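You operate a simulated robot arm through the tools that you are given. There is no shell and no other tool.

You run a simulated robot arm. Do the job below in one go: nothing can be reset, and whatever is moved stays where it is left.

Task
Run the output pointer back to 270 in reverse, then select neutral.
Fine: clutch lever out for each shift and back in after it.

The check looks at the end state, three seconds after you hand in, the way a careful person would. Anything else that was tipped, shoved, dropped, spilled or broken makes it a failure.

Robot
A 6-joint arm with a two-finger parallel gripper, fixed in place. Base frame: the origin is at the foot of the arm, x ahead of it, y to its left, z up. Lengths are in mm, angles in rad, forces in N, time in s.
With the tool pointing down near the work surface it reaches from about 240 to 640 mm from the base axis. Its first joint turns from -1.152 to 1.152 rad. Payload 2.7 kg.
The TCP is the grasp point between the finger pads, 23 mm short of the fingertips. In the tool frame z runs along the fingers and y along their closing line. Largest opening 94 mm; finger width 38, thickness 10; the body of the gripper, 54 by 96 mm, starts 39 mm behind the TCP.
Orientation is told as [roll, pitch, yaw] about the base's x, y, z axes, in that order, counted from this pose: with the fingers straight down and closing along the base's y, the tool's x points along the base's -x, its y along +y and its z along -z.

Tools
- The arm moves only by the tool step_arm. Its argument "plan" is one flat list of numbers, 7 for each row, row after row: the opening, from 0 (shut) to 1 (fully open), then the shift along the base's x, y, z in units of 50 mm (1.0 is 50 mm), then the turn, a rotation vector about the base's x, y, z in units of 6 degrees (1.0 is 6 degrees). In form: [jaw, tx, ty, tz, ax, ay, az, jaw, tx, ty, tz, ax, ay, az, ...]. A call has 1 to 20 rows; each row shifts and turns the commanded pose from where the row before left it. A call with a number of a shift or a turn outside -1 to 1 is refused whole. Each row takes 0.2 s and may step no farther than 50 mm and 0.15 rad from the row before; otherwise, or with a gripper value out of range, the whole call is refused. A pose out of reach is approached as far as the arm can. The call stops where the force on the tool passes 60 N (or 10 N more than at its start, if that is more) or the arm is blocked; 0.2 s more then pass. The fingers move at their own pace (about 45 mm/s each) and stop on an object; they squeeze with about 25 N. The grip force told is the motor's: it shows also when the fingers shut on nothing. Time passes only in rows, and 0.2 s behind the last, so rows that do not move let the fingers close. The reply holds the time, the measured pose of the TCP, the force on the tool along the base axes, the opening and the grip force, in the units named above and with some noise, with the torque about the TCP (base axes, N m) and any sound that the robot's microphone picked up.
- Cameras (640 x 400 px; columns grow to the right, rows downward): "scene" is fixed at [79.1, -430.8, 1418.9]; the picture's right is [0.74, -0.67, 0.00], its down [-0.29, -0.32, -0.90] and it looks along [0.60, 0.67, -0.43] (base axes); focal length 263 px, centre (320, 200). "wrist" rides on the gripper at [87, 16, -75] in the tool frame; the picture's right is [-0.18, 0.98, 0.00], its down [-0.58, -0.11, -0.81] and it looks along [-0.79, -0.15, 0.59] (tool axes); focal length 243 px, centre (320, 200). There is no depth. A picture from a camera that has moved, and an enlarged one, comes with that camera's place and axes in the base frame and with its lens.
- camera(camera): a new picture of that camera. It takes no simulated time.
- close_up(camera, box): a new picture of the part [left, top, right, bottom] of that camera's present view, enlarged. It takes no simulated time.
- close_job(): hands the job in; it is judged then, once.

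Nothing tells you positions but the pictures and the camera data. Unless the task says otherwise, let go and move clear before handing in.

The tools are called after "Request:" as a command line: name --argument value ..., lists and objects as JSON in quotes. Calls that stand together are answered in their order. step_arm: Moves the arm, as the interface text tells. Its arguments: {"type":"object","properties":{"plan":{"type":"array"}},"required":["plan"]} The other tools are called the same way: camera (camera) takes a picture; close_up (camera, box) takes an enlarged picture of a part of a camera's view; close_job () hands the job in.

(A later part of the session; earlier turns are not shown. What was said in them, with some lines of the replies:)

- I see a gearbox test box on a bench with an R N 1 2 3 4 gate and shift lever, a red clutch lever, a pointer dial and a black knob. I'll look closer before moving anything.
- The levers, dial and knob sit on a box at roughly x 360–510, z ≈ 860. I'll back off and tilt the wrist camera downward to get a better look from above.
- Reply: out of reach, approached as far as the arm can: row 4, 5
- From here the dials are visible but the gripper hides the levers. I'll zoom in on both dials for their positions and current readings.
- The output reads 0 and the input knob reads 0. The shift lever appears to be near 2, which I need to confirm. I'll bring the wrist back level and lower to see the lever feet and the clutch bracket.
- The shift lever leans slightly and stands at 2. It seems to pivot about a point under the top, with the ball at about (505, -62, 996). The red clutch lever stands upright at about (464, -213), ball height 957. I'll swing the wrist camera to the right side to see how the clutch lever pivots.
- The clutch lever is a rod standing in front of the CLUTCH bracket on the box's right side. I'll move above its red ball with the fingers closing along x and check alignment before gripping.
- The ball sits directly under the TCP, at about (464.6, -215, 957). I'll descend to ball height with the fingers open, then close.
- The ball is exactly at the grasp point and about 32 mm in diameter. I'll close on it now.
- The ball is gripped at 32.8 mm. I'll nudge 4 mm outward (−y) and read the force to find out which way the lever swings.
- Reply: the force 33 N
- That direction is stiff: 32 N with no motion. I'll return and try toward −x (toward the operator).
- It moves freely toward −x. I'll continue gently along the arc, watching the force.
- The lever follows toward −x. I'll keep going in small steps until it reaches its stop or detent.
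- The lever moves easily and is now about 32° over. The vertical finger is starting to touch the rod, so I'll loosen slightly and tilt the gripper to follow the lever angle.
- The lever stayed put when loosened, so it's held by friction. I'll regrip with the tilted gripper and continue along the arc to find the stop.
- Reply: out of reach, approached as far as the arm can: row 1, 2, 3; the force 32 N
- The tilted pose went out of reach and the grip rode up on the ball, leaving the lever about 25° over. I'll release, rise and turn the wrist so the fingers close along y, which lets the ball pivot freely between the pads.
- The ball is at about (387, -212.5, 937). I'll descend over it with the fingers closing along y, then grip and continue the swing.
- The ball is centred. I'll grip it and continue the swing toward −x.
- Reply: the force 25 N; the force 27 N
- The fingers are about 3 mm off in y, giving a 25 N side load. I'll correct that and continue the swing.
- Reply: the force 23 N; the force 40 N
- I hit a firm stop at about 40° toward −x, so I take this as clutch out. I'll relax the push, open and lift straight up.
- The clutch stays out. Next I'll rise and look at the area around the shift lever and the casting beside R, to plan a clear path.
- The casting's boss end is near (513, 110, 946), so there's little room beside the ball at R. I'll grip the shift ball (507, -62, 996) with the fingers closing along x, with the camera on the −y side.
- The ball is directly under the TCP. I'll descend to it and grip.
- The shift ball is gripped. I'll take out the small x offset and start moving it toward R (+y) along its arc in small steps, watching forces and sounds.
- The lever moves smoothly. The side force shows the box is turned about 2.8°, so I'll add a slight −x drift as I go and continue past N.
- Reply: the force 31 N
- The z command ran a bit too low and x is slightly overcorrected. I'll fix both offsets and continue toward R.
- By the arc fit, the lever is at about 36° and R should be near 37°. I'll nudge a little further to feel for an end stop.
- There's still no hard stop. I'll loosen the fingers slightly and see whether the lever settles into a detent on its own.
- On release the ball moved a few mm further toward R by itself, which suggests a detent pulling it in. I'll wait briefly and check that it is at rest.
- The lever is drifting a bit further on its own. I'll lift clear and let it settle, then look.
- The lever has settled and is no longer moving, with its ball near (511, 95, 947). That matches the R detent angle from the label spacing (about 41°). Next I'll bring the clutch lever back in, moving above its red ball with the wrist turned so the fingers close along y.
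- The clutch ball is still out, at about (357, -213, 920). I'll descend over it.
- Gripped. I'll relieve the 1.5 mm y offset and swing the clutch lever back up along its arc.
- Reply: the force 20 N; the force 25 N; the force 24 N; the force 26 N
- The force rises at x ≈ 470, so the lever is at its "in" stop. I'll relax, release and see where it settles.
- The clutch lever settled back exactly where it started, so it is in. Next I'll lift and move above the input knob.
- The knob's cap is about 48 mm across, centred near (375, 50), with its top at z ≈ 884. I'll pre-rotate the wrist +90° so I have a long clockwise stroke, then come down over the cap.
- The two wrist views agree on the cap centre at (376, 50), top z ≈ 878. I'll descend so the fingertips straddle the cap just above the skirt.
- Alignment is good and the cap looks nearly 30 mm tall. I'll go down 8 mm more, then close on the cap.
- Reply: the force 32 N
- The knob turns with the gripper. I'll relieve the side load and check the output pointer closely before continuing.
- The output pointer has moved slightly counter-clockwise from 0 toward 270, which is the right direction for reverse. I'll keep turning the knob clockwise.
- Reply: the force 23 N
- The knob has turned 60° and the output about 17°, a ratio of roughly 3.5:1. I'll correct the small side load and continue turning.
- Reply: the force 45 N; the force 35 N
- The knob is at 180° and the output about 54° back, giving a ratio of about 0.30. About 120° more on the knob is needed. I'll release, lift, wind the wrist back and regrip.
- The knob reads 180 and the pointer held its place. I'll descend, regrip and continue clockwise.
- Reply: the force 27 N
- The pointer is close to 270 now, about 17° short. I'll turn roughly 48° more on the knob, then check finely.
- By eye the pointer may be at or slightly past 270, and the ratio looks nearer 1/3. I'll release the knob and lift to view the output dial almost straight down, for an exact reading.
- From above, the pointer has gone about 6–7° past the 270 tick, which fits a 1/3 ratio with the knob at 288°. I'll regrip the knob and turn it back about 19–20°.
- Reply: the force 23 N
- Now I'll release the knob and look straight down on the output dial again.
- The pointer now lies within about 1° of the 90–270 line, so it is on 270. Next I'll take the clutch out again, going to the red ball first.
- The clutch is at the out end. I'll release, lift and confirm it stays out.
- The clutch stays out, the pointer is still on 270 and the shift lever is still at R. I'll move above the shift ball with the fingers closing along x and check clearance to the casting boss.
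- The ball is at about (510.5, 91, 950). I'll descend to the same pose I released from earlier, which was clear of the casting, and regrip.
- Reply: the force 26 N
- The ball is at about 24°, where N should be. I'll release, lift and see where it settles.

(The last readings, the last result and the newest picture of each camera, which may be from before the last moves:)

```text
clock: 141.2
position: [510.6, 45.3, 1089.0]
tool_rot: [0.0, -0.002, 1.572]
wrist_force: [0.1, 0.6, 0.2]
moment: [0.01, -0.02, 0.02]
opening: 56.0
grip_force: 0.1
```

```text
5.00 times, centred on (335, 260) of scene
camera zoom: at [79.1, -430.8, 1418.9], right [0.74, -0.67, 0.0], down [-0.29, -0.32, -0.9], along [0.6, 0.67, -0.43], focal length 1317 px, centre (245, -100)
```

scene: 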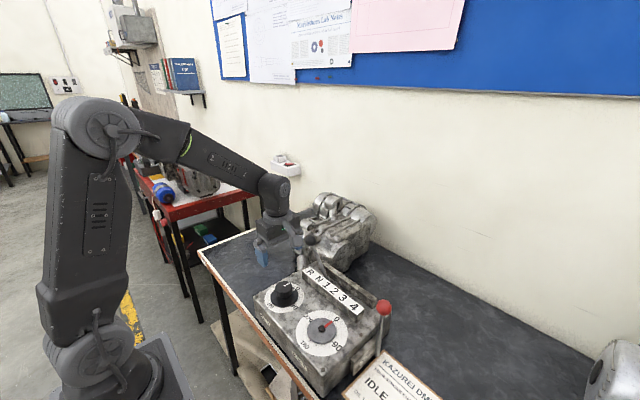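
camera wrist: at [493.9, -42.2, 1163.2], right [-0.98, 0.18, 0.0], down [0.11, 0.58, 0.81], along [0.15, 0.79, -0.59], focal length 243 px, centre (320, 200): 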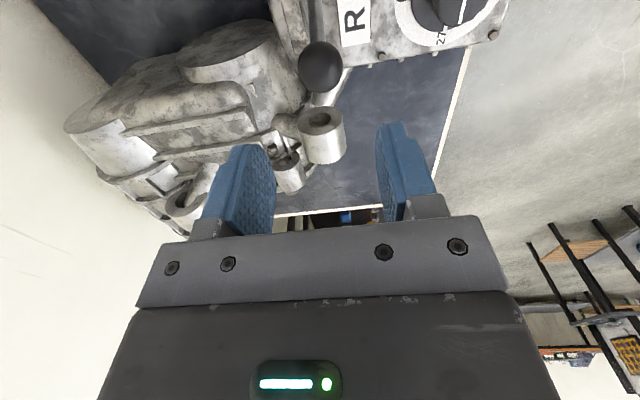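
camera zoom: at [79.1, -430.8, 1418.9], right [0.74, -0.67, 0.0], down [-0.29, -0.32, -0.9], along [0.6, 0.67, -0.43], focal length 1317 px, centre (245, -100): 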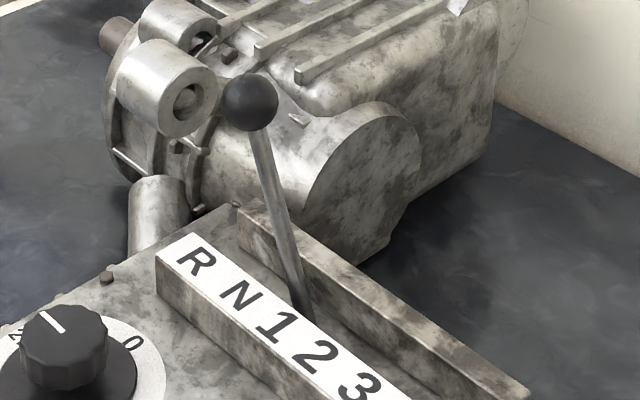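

The lever is standing near 24°, consistent with N. I'll go put the clutch back in, then verify the lever from another view.

Request:
step_arm --plan '[0.6, -0.208, -0.344, 0, 0, 0, -1, 0.6, -0.208, -0.344, 0, 0, 0, -1, 0.6, -0.208, -0.344, 0, 0, 0, -1, 1, -0.208, -0.344, 0, 0, 0, -1, 1, -0.208, -0.344, 0, 0, 0, -1, 1, -0.208, -0.344, 0, 0, 0, -1, 1, -0.208, -0.344, 0, 0, 0, -1, 1, -0.208, -0.344, 0, 0, 0, -1, 1, -0.208, -0.344, 0, 0, 0, -1, 1, -0.208, -0.344, 0, 0, 0, -1, 1, -0.208, -0.344, 0, 0, 0, -1, 1, -0.208, -0.344, 0, 0, 0, -1, 1, -0.208, -0.344, 0, 0, 0, -1, 1, -0.208, -0.344, 0, 0, 0, -1, 1, -0.208, -0.344, 0, 0, 0, -1, 1, 0, 0, 0, 0, 0, 0]'

Request:
camera --camera "wrist"

Request:
close_up --camera "scene" --box '[290, 220, 380, 300]'

```text
clock: 144.6
position: [352.4, -215.3, 1089.9]
tool_rot: [0.0, -0.003, -0.002]
wrist_force: [0.1, 0.3, -0.1]
moment: [0.0, 0.04, -0.02]
opening: 94.0
grip_force: 0.0
```

```text
taken
camera wrist: at [265.4, -197.7, 1164.3], right [0.18, 0.98, 0.0], down [0.58, -0.11, 0.81], along [0.79, -0.15, -0.59], focal length 243 px, centre (320, 200)
```

wrist: 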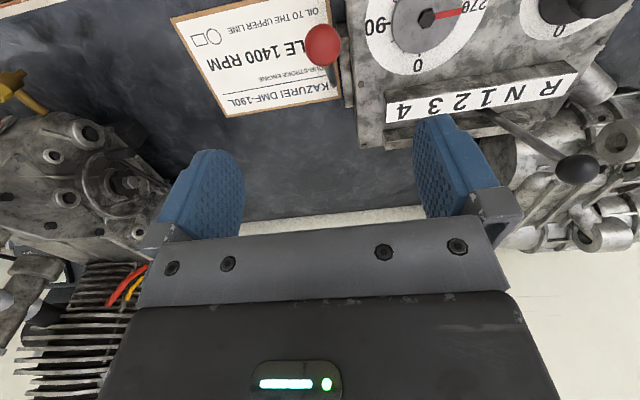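

```text
5.00 times, centred on (335, 260) of scene
camera zoom: at [79.1, -430.9, 1418.9], right [0.74, -0.67, 0.0], down [-0.29, -0.32, -0.9], along [0.6, 0.67, -0.43], focal length 1317 px, centre (245, -100)
```

zoom: 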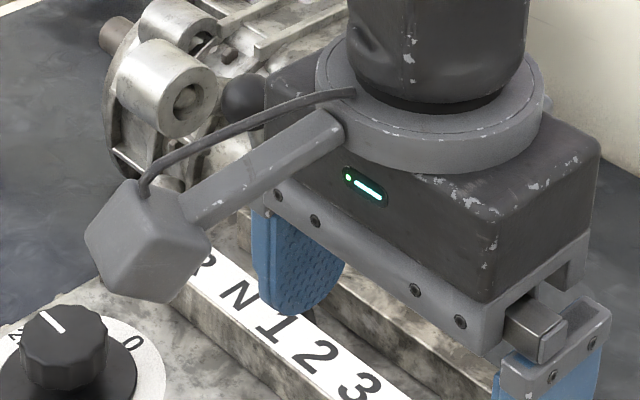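

Request:
close_up --camera "wrist" --box '[400, 50, 640, 200]'

```text
2.67 times, centred on (520, 125) of wrist
camera zoom: at [265.4, -197.7, 1164.3], right [0.18, 0.98, 0.0], down [0.58, -0.11, 0.81], along [0.79, -0.15, -0.59], focal length 647 px, centre (-213, 400)
```

zoom: 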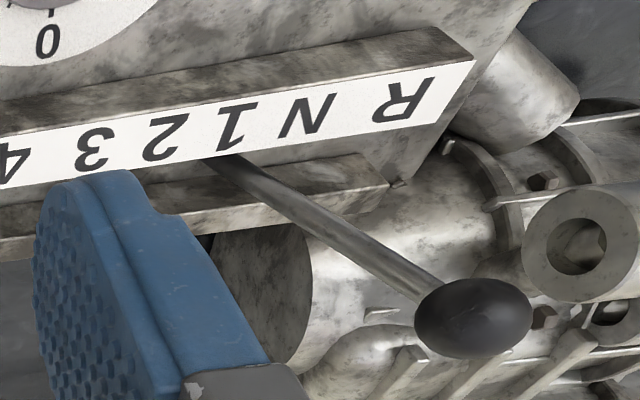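

The lever reads about 22.5° with its ball at y ≈ 45, matching the expected N position of 1.5 steps of 15° from the gate centre. Now I'll descend on the clutch ball and bring it back in.

Request:
step_arm --plan '[1, 0.08, 0.045, -0.5, 0, 0, 0, 1, 0, 0, -0.6, 0, 0, 0, 1, 0, 0, -0.6, 0, 0, 0, 1, 0, 0, -0.6, 0, 0, 0, 1, 0, 0, -0.6, 0, 0, 0, 1, 0, 0, -0.46, 0, 0, 0, 1, 0, 0, 0, 0, 0, 0]'

Request:
camera --camera "wrist"

Request:
step_arm --plan '[0.5, 0, 0, 0, 0, 0, 0, 0.5, 0, 0, 0, 0, 0, 0, 0.5, 0, 0, 0, 0, 0, 0, 0.25, 0, 0, 0, 0, 0, 0, 0.25, 0, 0, 0, 0, 0, 0, 0.25, 0, 0, 0, 0, 0, 0]'

```text
clock: 146.2
position: [356.8, -209.2, 921.9]
tool_rot: [0.001, -0.004, -0.003]
wrist_force: [-0.1, -0.1, -0.5]
moment: [0.02, -0.02, 0.02]
opening: 94.1
grip_force: 0.0
```

```text
taken
camera wrist: at [270.5, -194.7, 996.0], right [0.18, 0.98, 0.0], down [0.58, -0.11, 0.81], along [0.79, -0.15, -0.59], focal length 243 px, centre (320, 200)
```

wrist: 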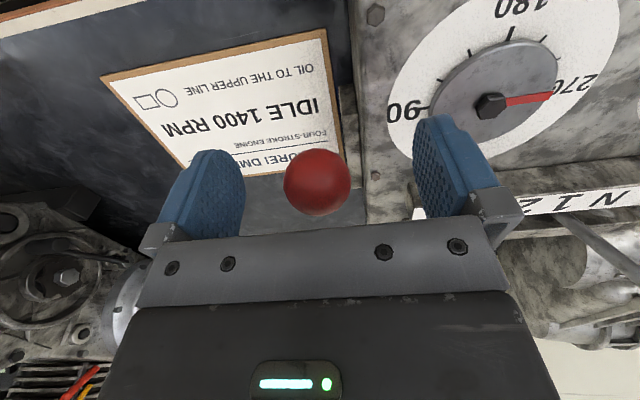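

```text
clock: 147.6
position: [357.7, -212.7, 922.2]
tool_rot: [-0.001, -0.004, -0.001]
wrist_force: [0.7, -27.6, -3.8]
moment: [-0.22, 0.24, -0.07]
opening: 33.3
grip_force: 45.2
```

Request:
step_arm --plan '[0.25, 0, -0.06, 0, 0, 0, 0, 0.25, 0.176, 0, 0.136, 0, 0, 0, 0.25, 0.184, 0, 0.126, 0, 0, 0, 0.25, 0.194, 0, 0.112, 0, 0, 0, 0.25, 0.2, 0, 0.098, 0, 0, 0, 0.25, 0.208, 0, 0.084, 0, 0, 0, 0.25, 0, 0, 0, 0, 0, 0]'

Request:
step_arm --plan '[0.25, 0.212, 0.02, 0.055, 0, 0, 0, 0.25, 0.216, 0, 0.05, 0, 0, 0, 0.25, 0.22, 0.01, 0.03, 0, 0, 0, 0.25, 0.222, 0.01, 0.01, 0, 0, 0, 0.25, 0, 0, 0, 0, 0, 0]'

```text
clock: 149.2
position: [402.7, -213.7, 948.1]
tool_rot: [0.003, 0.005, 0.001]
wrist_force: [-10.0, 37.4, 4.7]
moment: [0.1, 1.07, 0.24]
opening: 33.4
grip_force: 45.4
```

```text
clock: 150.4
position: [448.9, -213.2, 956.9]
tool_rot: [0.0, 0.0, 0.0]
wrist_force: [-9.3, 22.1, 8.6]
moment: [0.13, 1.2, -0.07]
opening: 33.0
grip_force: 45.2
```

Request:
step_arm --plan '[0.25, 0.14, 0.04, 0, 0, 0, 0, 0.25, 0.16, 0, 0, 0, 0, 0, 0.25, 0.04, 0, 0, 0, 0, 0, 0.25, 0, 0, 0, 0, 0, 0]'

Request:
step_arm --plan '[0.25, 0, 0, 0, 0, 0, 0, 1, 0, 0, 0, 0, 0, 0, 1, 0, 0, 0, 0, 0, 0, 1, 0, 0, 0, 0, 0, 0, 1, 0, 0, 0, 0, 0, 0, 1, 0, 0, 0, 0, 0, 0, 1, 0, 0, 0.4, 0, 0, 0, 1, 0, 0, 0.6, 0, 0, 0, 1, 0, 0, 0.7, 0, 0, 0, 1, 0, 0, 0.7, 0, 0, 0, 1, 0, 0, 0, 0, 0, 0]'

Request:
camera --camera "wrist"

Request:
camera --camera "scene"

```text
clock: 151.4
position: [465.9, -214.2, 958.1]
tool_rot: [-0.002, -0.003, -0.001]
wrist_force: [-7.6, -15.5, -0.8]
moment: [-0.19, 1.27, 0.02]
opening: 33.1
grip_force: 44.7
```

```text
clock: 153.8
position: [467.1, -212.1, 1076.7]
tool_rot: [0.0, 0.0, -0.001]
wrist_force: [0.2, 0.4, 0.5]
moment: [-0.03, 0.01, -0.04]
opening: 93.9
grip_force: 0.0
```

```text
taken
camera wrist: at [379.8, -195.6, 1150.8], right [0.18, 0.98, 0.0], down [0.58, -0.11, 0.81], along [0.79, -0.15, -0.59], focal length 243 px, centre (320, 200)
```

wrist: 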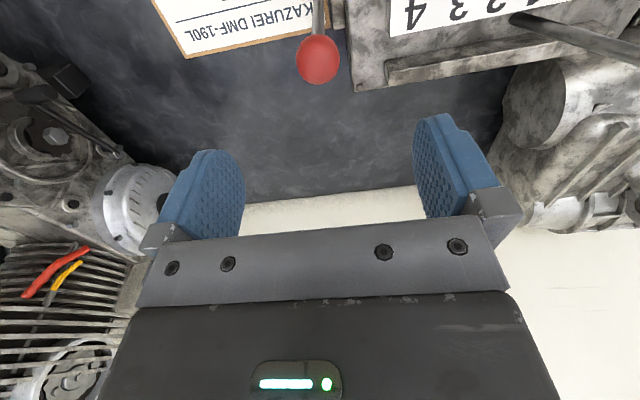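

```text
taken
```

scene: 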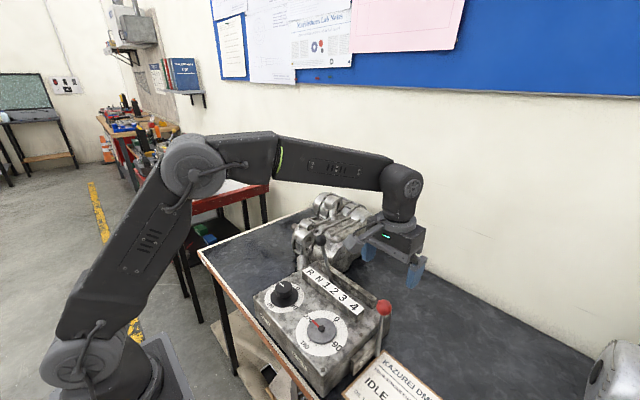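

The clutch lever is back at its original in position. I'll move clear and do final checks on the pointer, lever and clutch.

Request:
step_arm --plan '[1, -0.3, 0.3, 0.1, 0, 0, 0, 1, -0.3, 0.3, 0.1, 0, 0, 0, 1, -0.3, 0.35, 0.1, 0, 0, 0, 1, -0.3, 0.35, 0.1, 0, 0, 0, 1, -0.3, 0.35, 0, 0, 0, 0, 1, -0.3, 0.35, 0, 0, 0, 0, 1, 0, 0.2, 0, 0, 0, 0, 1, 0, 0, 0, 0, 0, 0]'

Request:
camera --camera "wrist"

Request:
close_up --camera "wrist" --box '[240, 0, 480, 160]'

Request:
close_up --camera "scene" --box '[250, 220, 410, 350]'

```text
clock: 155.6
position: [376.1, -100.6, 1098.2]
tool_rot: [0.0, -0.003, 0.001]
wrist_force: [-0.1, 0.4, 0.1]
moment: [0.02, -0.03, 0.02]
opening: 94.1
grip_force: 0.0
```

```text
taken
camera wrist: at [289.8, -85.4, 1171.9], right [0.18, 0.98, 0.0], down [0.58, -0.11, 0.81], along [0.79, -0.15, -0.59], focal length 243 px, centre (320, 200)
```

wrist: 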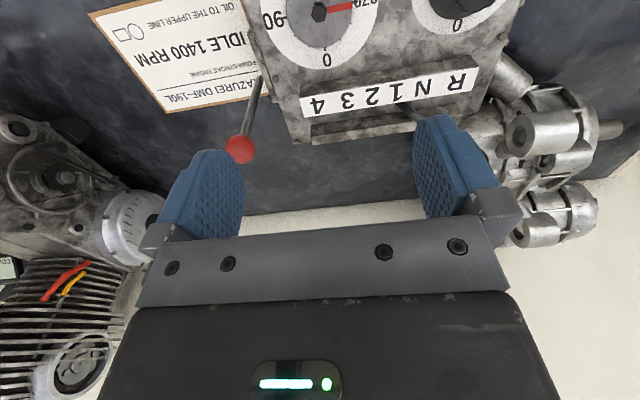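

```text
2.50 times, centred on (360, 80) of wrist
camera zoom: at [289.8, -85.4, 1171.9], right [0.18, 0.98, 0.0], down [0.58, -0.11, 0.81], along [0.79, -0.15, -0.59], focal length 606 px, centre (220, 500)
```

zoom: 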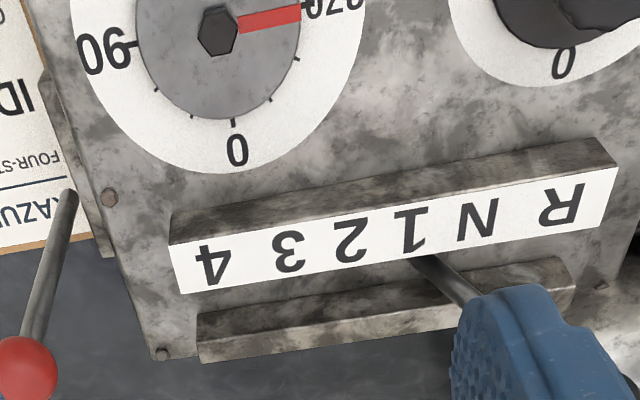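

```text
3.08 times, centred on (330, 285) of scene
camera zoom: at [79.1, -430.8, 1418.9], right [0.74, -0.67, 0.0], down [-0.29, -0.32, -0.9], along [0.6, 0.67, -0.43], focal length 811 px, centre (289, -62)
```

zoom: 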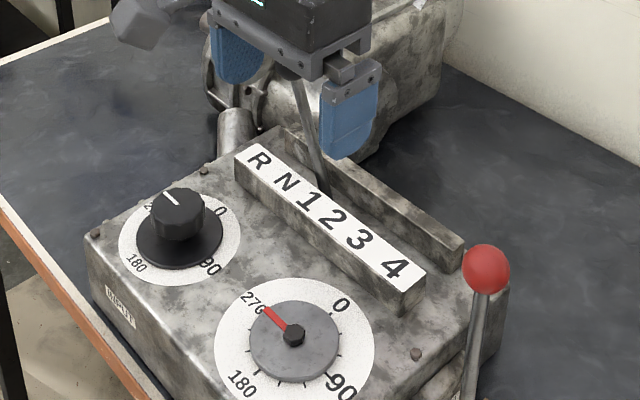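

Pointer on 270, clutch in, and the lever leaning at N as far as I can see past the gripper. I'll back the arm off to its starting height for an unobstructed final look.

Request:
step_arm --plan '[1, -0.1, 0.05, 0.6, 0, 0, 0, 1, -0.1, 0.05, 0.7, 0, 0, 0, 1, -0.1, 0.05, 0.7, 0, 0, 0, 1, -0.1, 0.05, 0.7, 0, 0, 0, 1, -0.1, 0.05, 0.5, 0, 0, 0, 1, 0, 0, 0, 0, 0, 0]'

Request:
close_up --camera "scene" --box '[250, 220, 410, 350]'

Request:
close_up --camera "wrist" --box '[160, 0, 480, 200]'

Request:
close_up --camera "scene" --box '[290, 220, 380, 300]'

Request:
close_up --camera "scene" --box '[295, 300, 355, 345]'

```text
clock: 157.0
position: [350.7, -88.8, 1256.4]
tool_rot: [-0.002, -0.005, 0.001]
wrist_force: [-0.8, -0.4, -0.2]
moment: [0.02, -0.04, 0.01]
opening: 94.0
grip_force: 0.1
```

```text
3.08 times, centred on (330, 285) of scene
camera zoom: at [79.1, -430.8, 1418.9], right [0.74, -0.67, 0.0], down [-0.29, -0.32, -0.9], along [0.6, 0.67, -0.43], focal length 811 px, centre (289, -62)
```

zoom: 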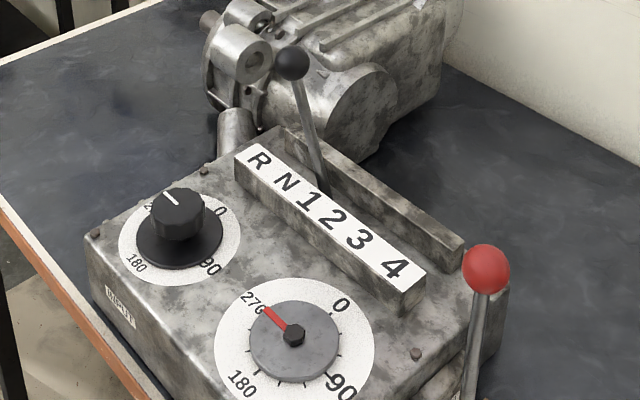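

```text
2.00 times, centred on (320, 100) of wrist
camera zoom: at [263.4, -73.5, 1331.8], right [0.18, 0.98, 0.0], down [0.58, -0.11, 0.81], along [0.79, -0.15, -0.59], focal length 485 px, centre (320, 400)
```

zoom: 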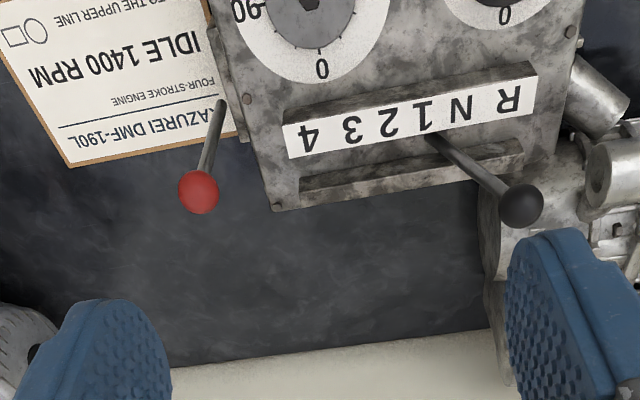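

```text
5.00 times, centred on (335, 260) of scene
camera zoom: at [79.1, -430.8, 1418.9], right [0.74, -0.67, 0.0], down [-0.29, -0.32, -0.9], along [0.6, 0.67, -0.43], focal length 1317 px, centre (245, -100)
```

zoom: 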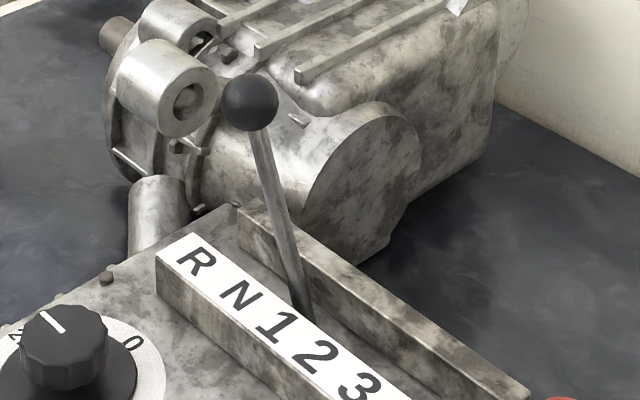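

```text
8.89 times, centred on (325, 322) of scene
camera zoom: at [79.1, -430.8, 1418.9], right [0.74, -0.67, 0.0], down [-0.29, -0.32, -0.9], along [0.6, 0.67, -0.43], focal length 2342 px, centre (276, -889)
```

zoom: 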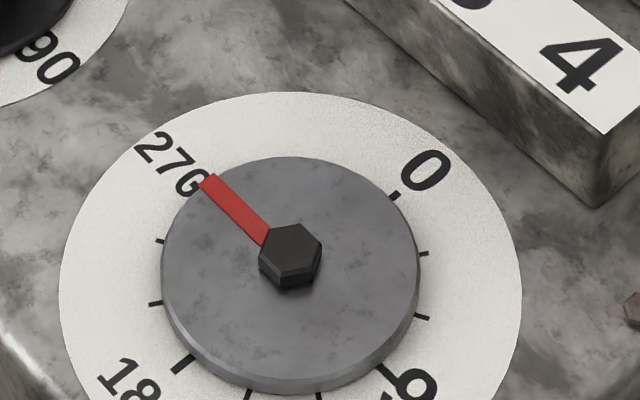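

The pointer sits on 270 and the shift lever rests steadily in N. The clutch lever is back in, nothing else has moved, and the arm is clear, so I'm handing in.

Request:
close_job

```text
The job is handed in.
```

The job is handed in. The output pointer is on 270, the gearbox is in neutral and the clutch lever is back in.

- **Output pointer:** I turned the input knob clockwise in reverse to bring the pointer back from 0. It went about 6–7° past 270, so I turned the knob back about 19°. Viewed from above, the pointer is now within about 1° of the 270 tick.
- **Shift lever:** It started in 2, went to R, and is now in N. It holds still at the N position. I judged N from its angle and the gate labels, and did not turn the knob again to confirm it.
- **Clutch lever:** I pulled it out before each shift and pushed it back in after. It is at its original position in the final view.

On the first clutch pull the grip slipped partway and the lever moved back a little. I regripped it and finished the pull before shifting. I saw no contact with anything else, and the arm is raised clear of the box.
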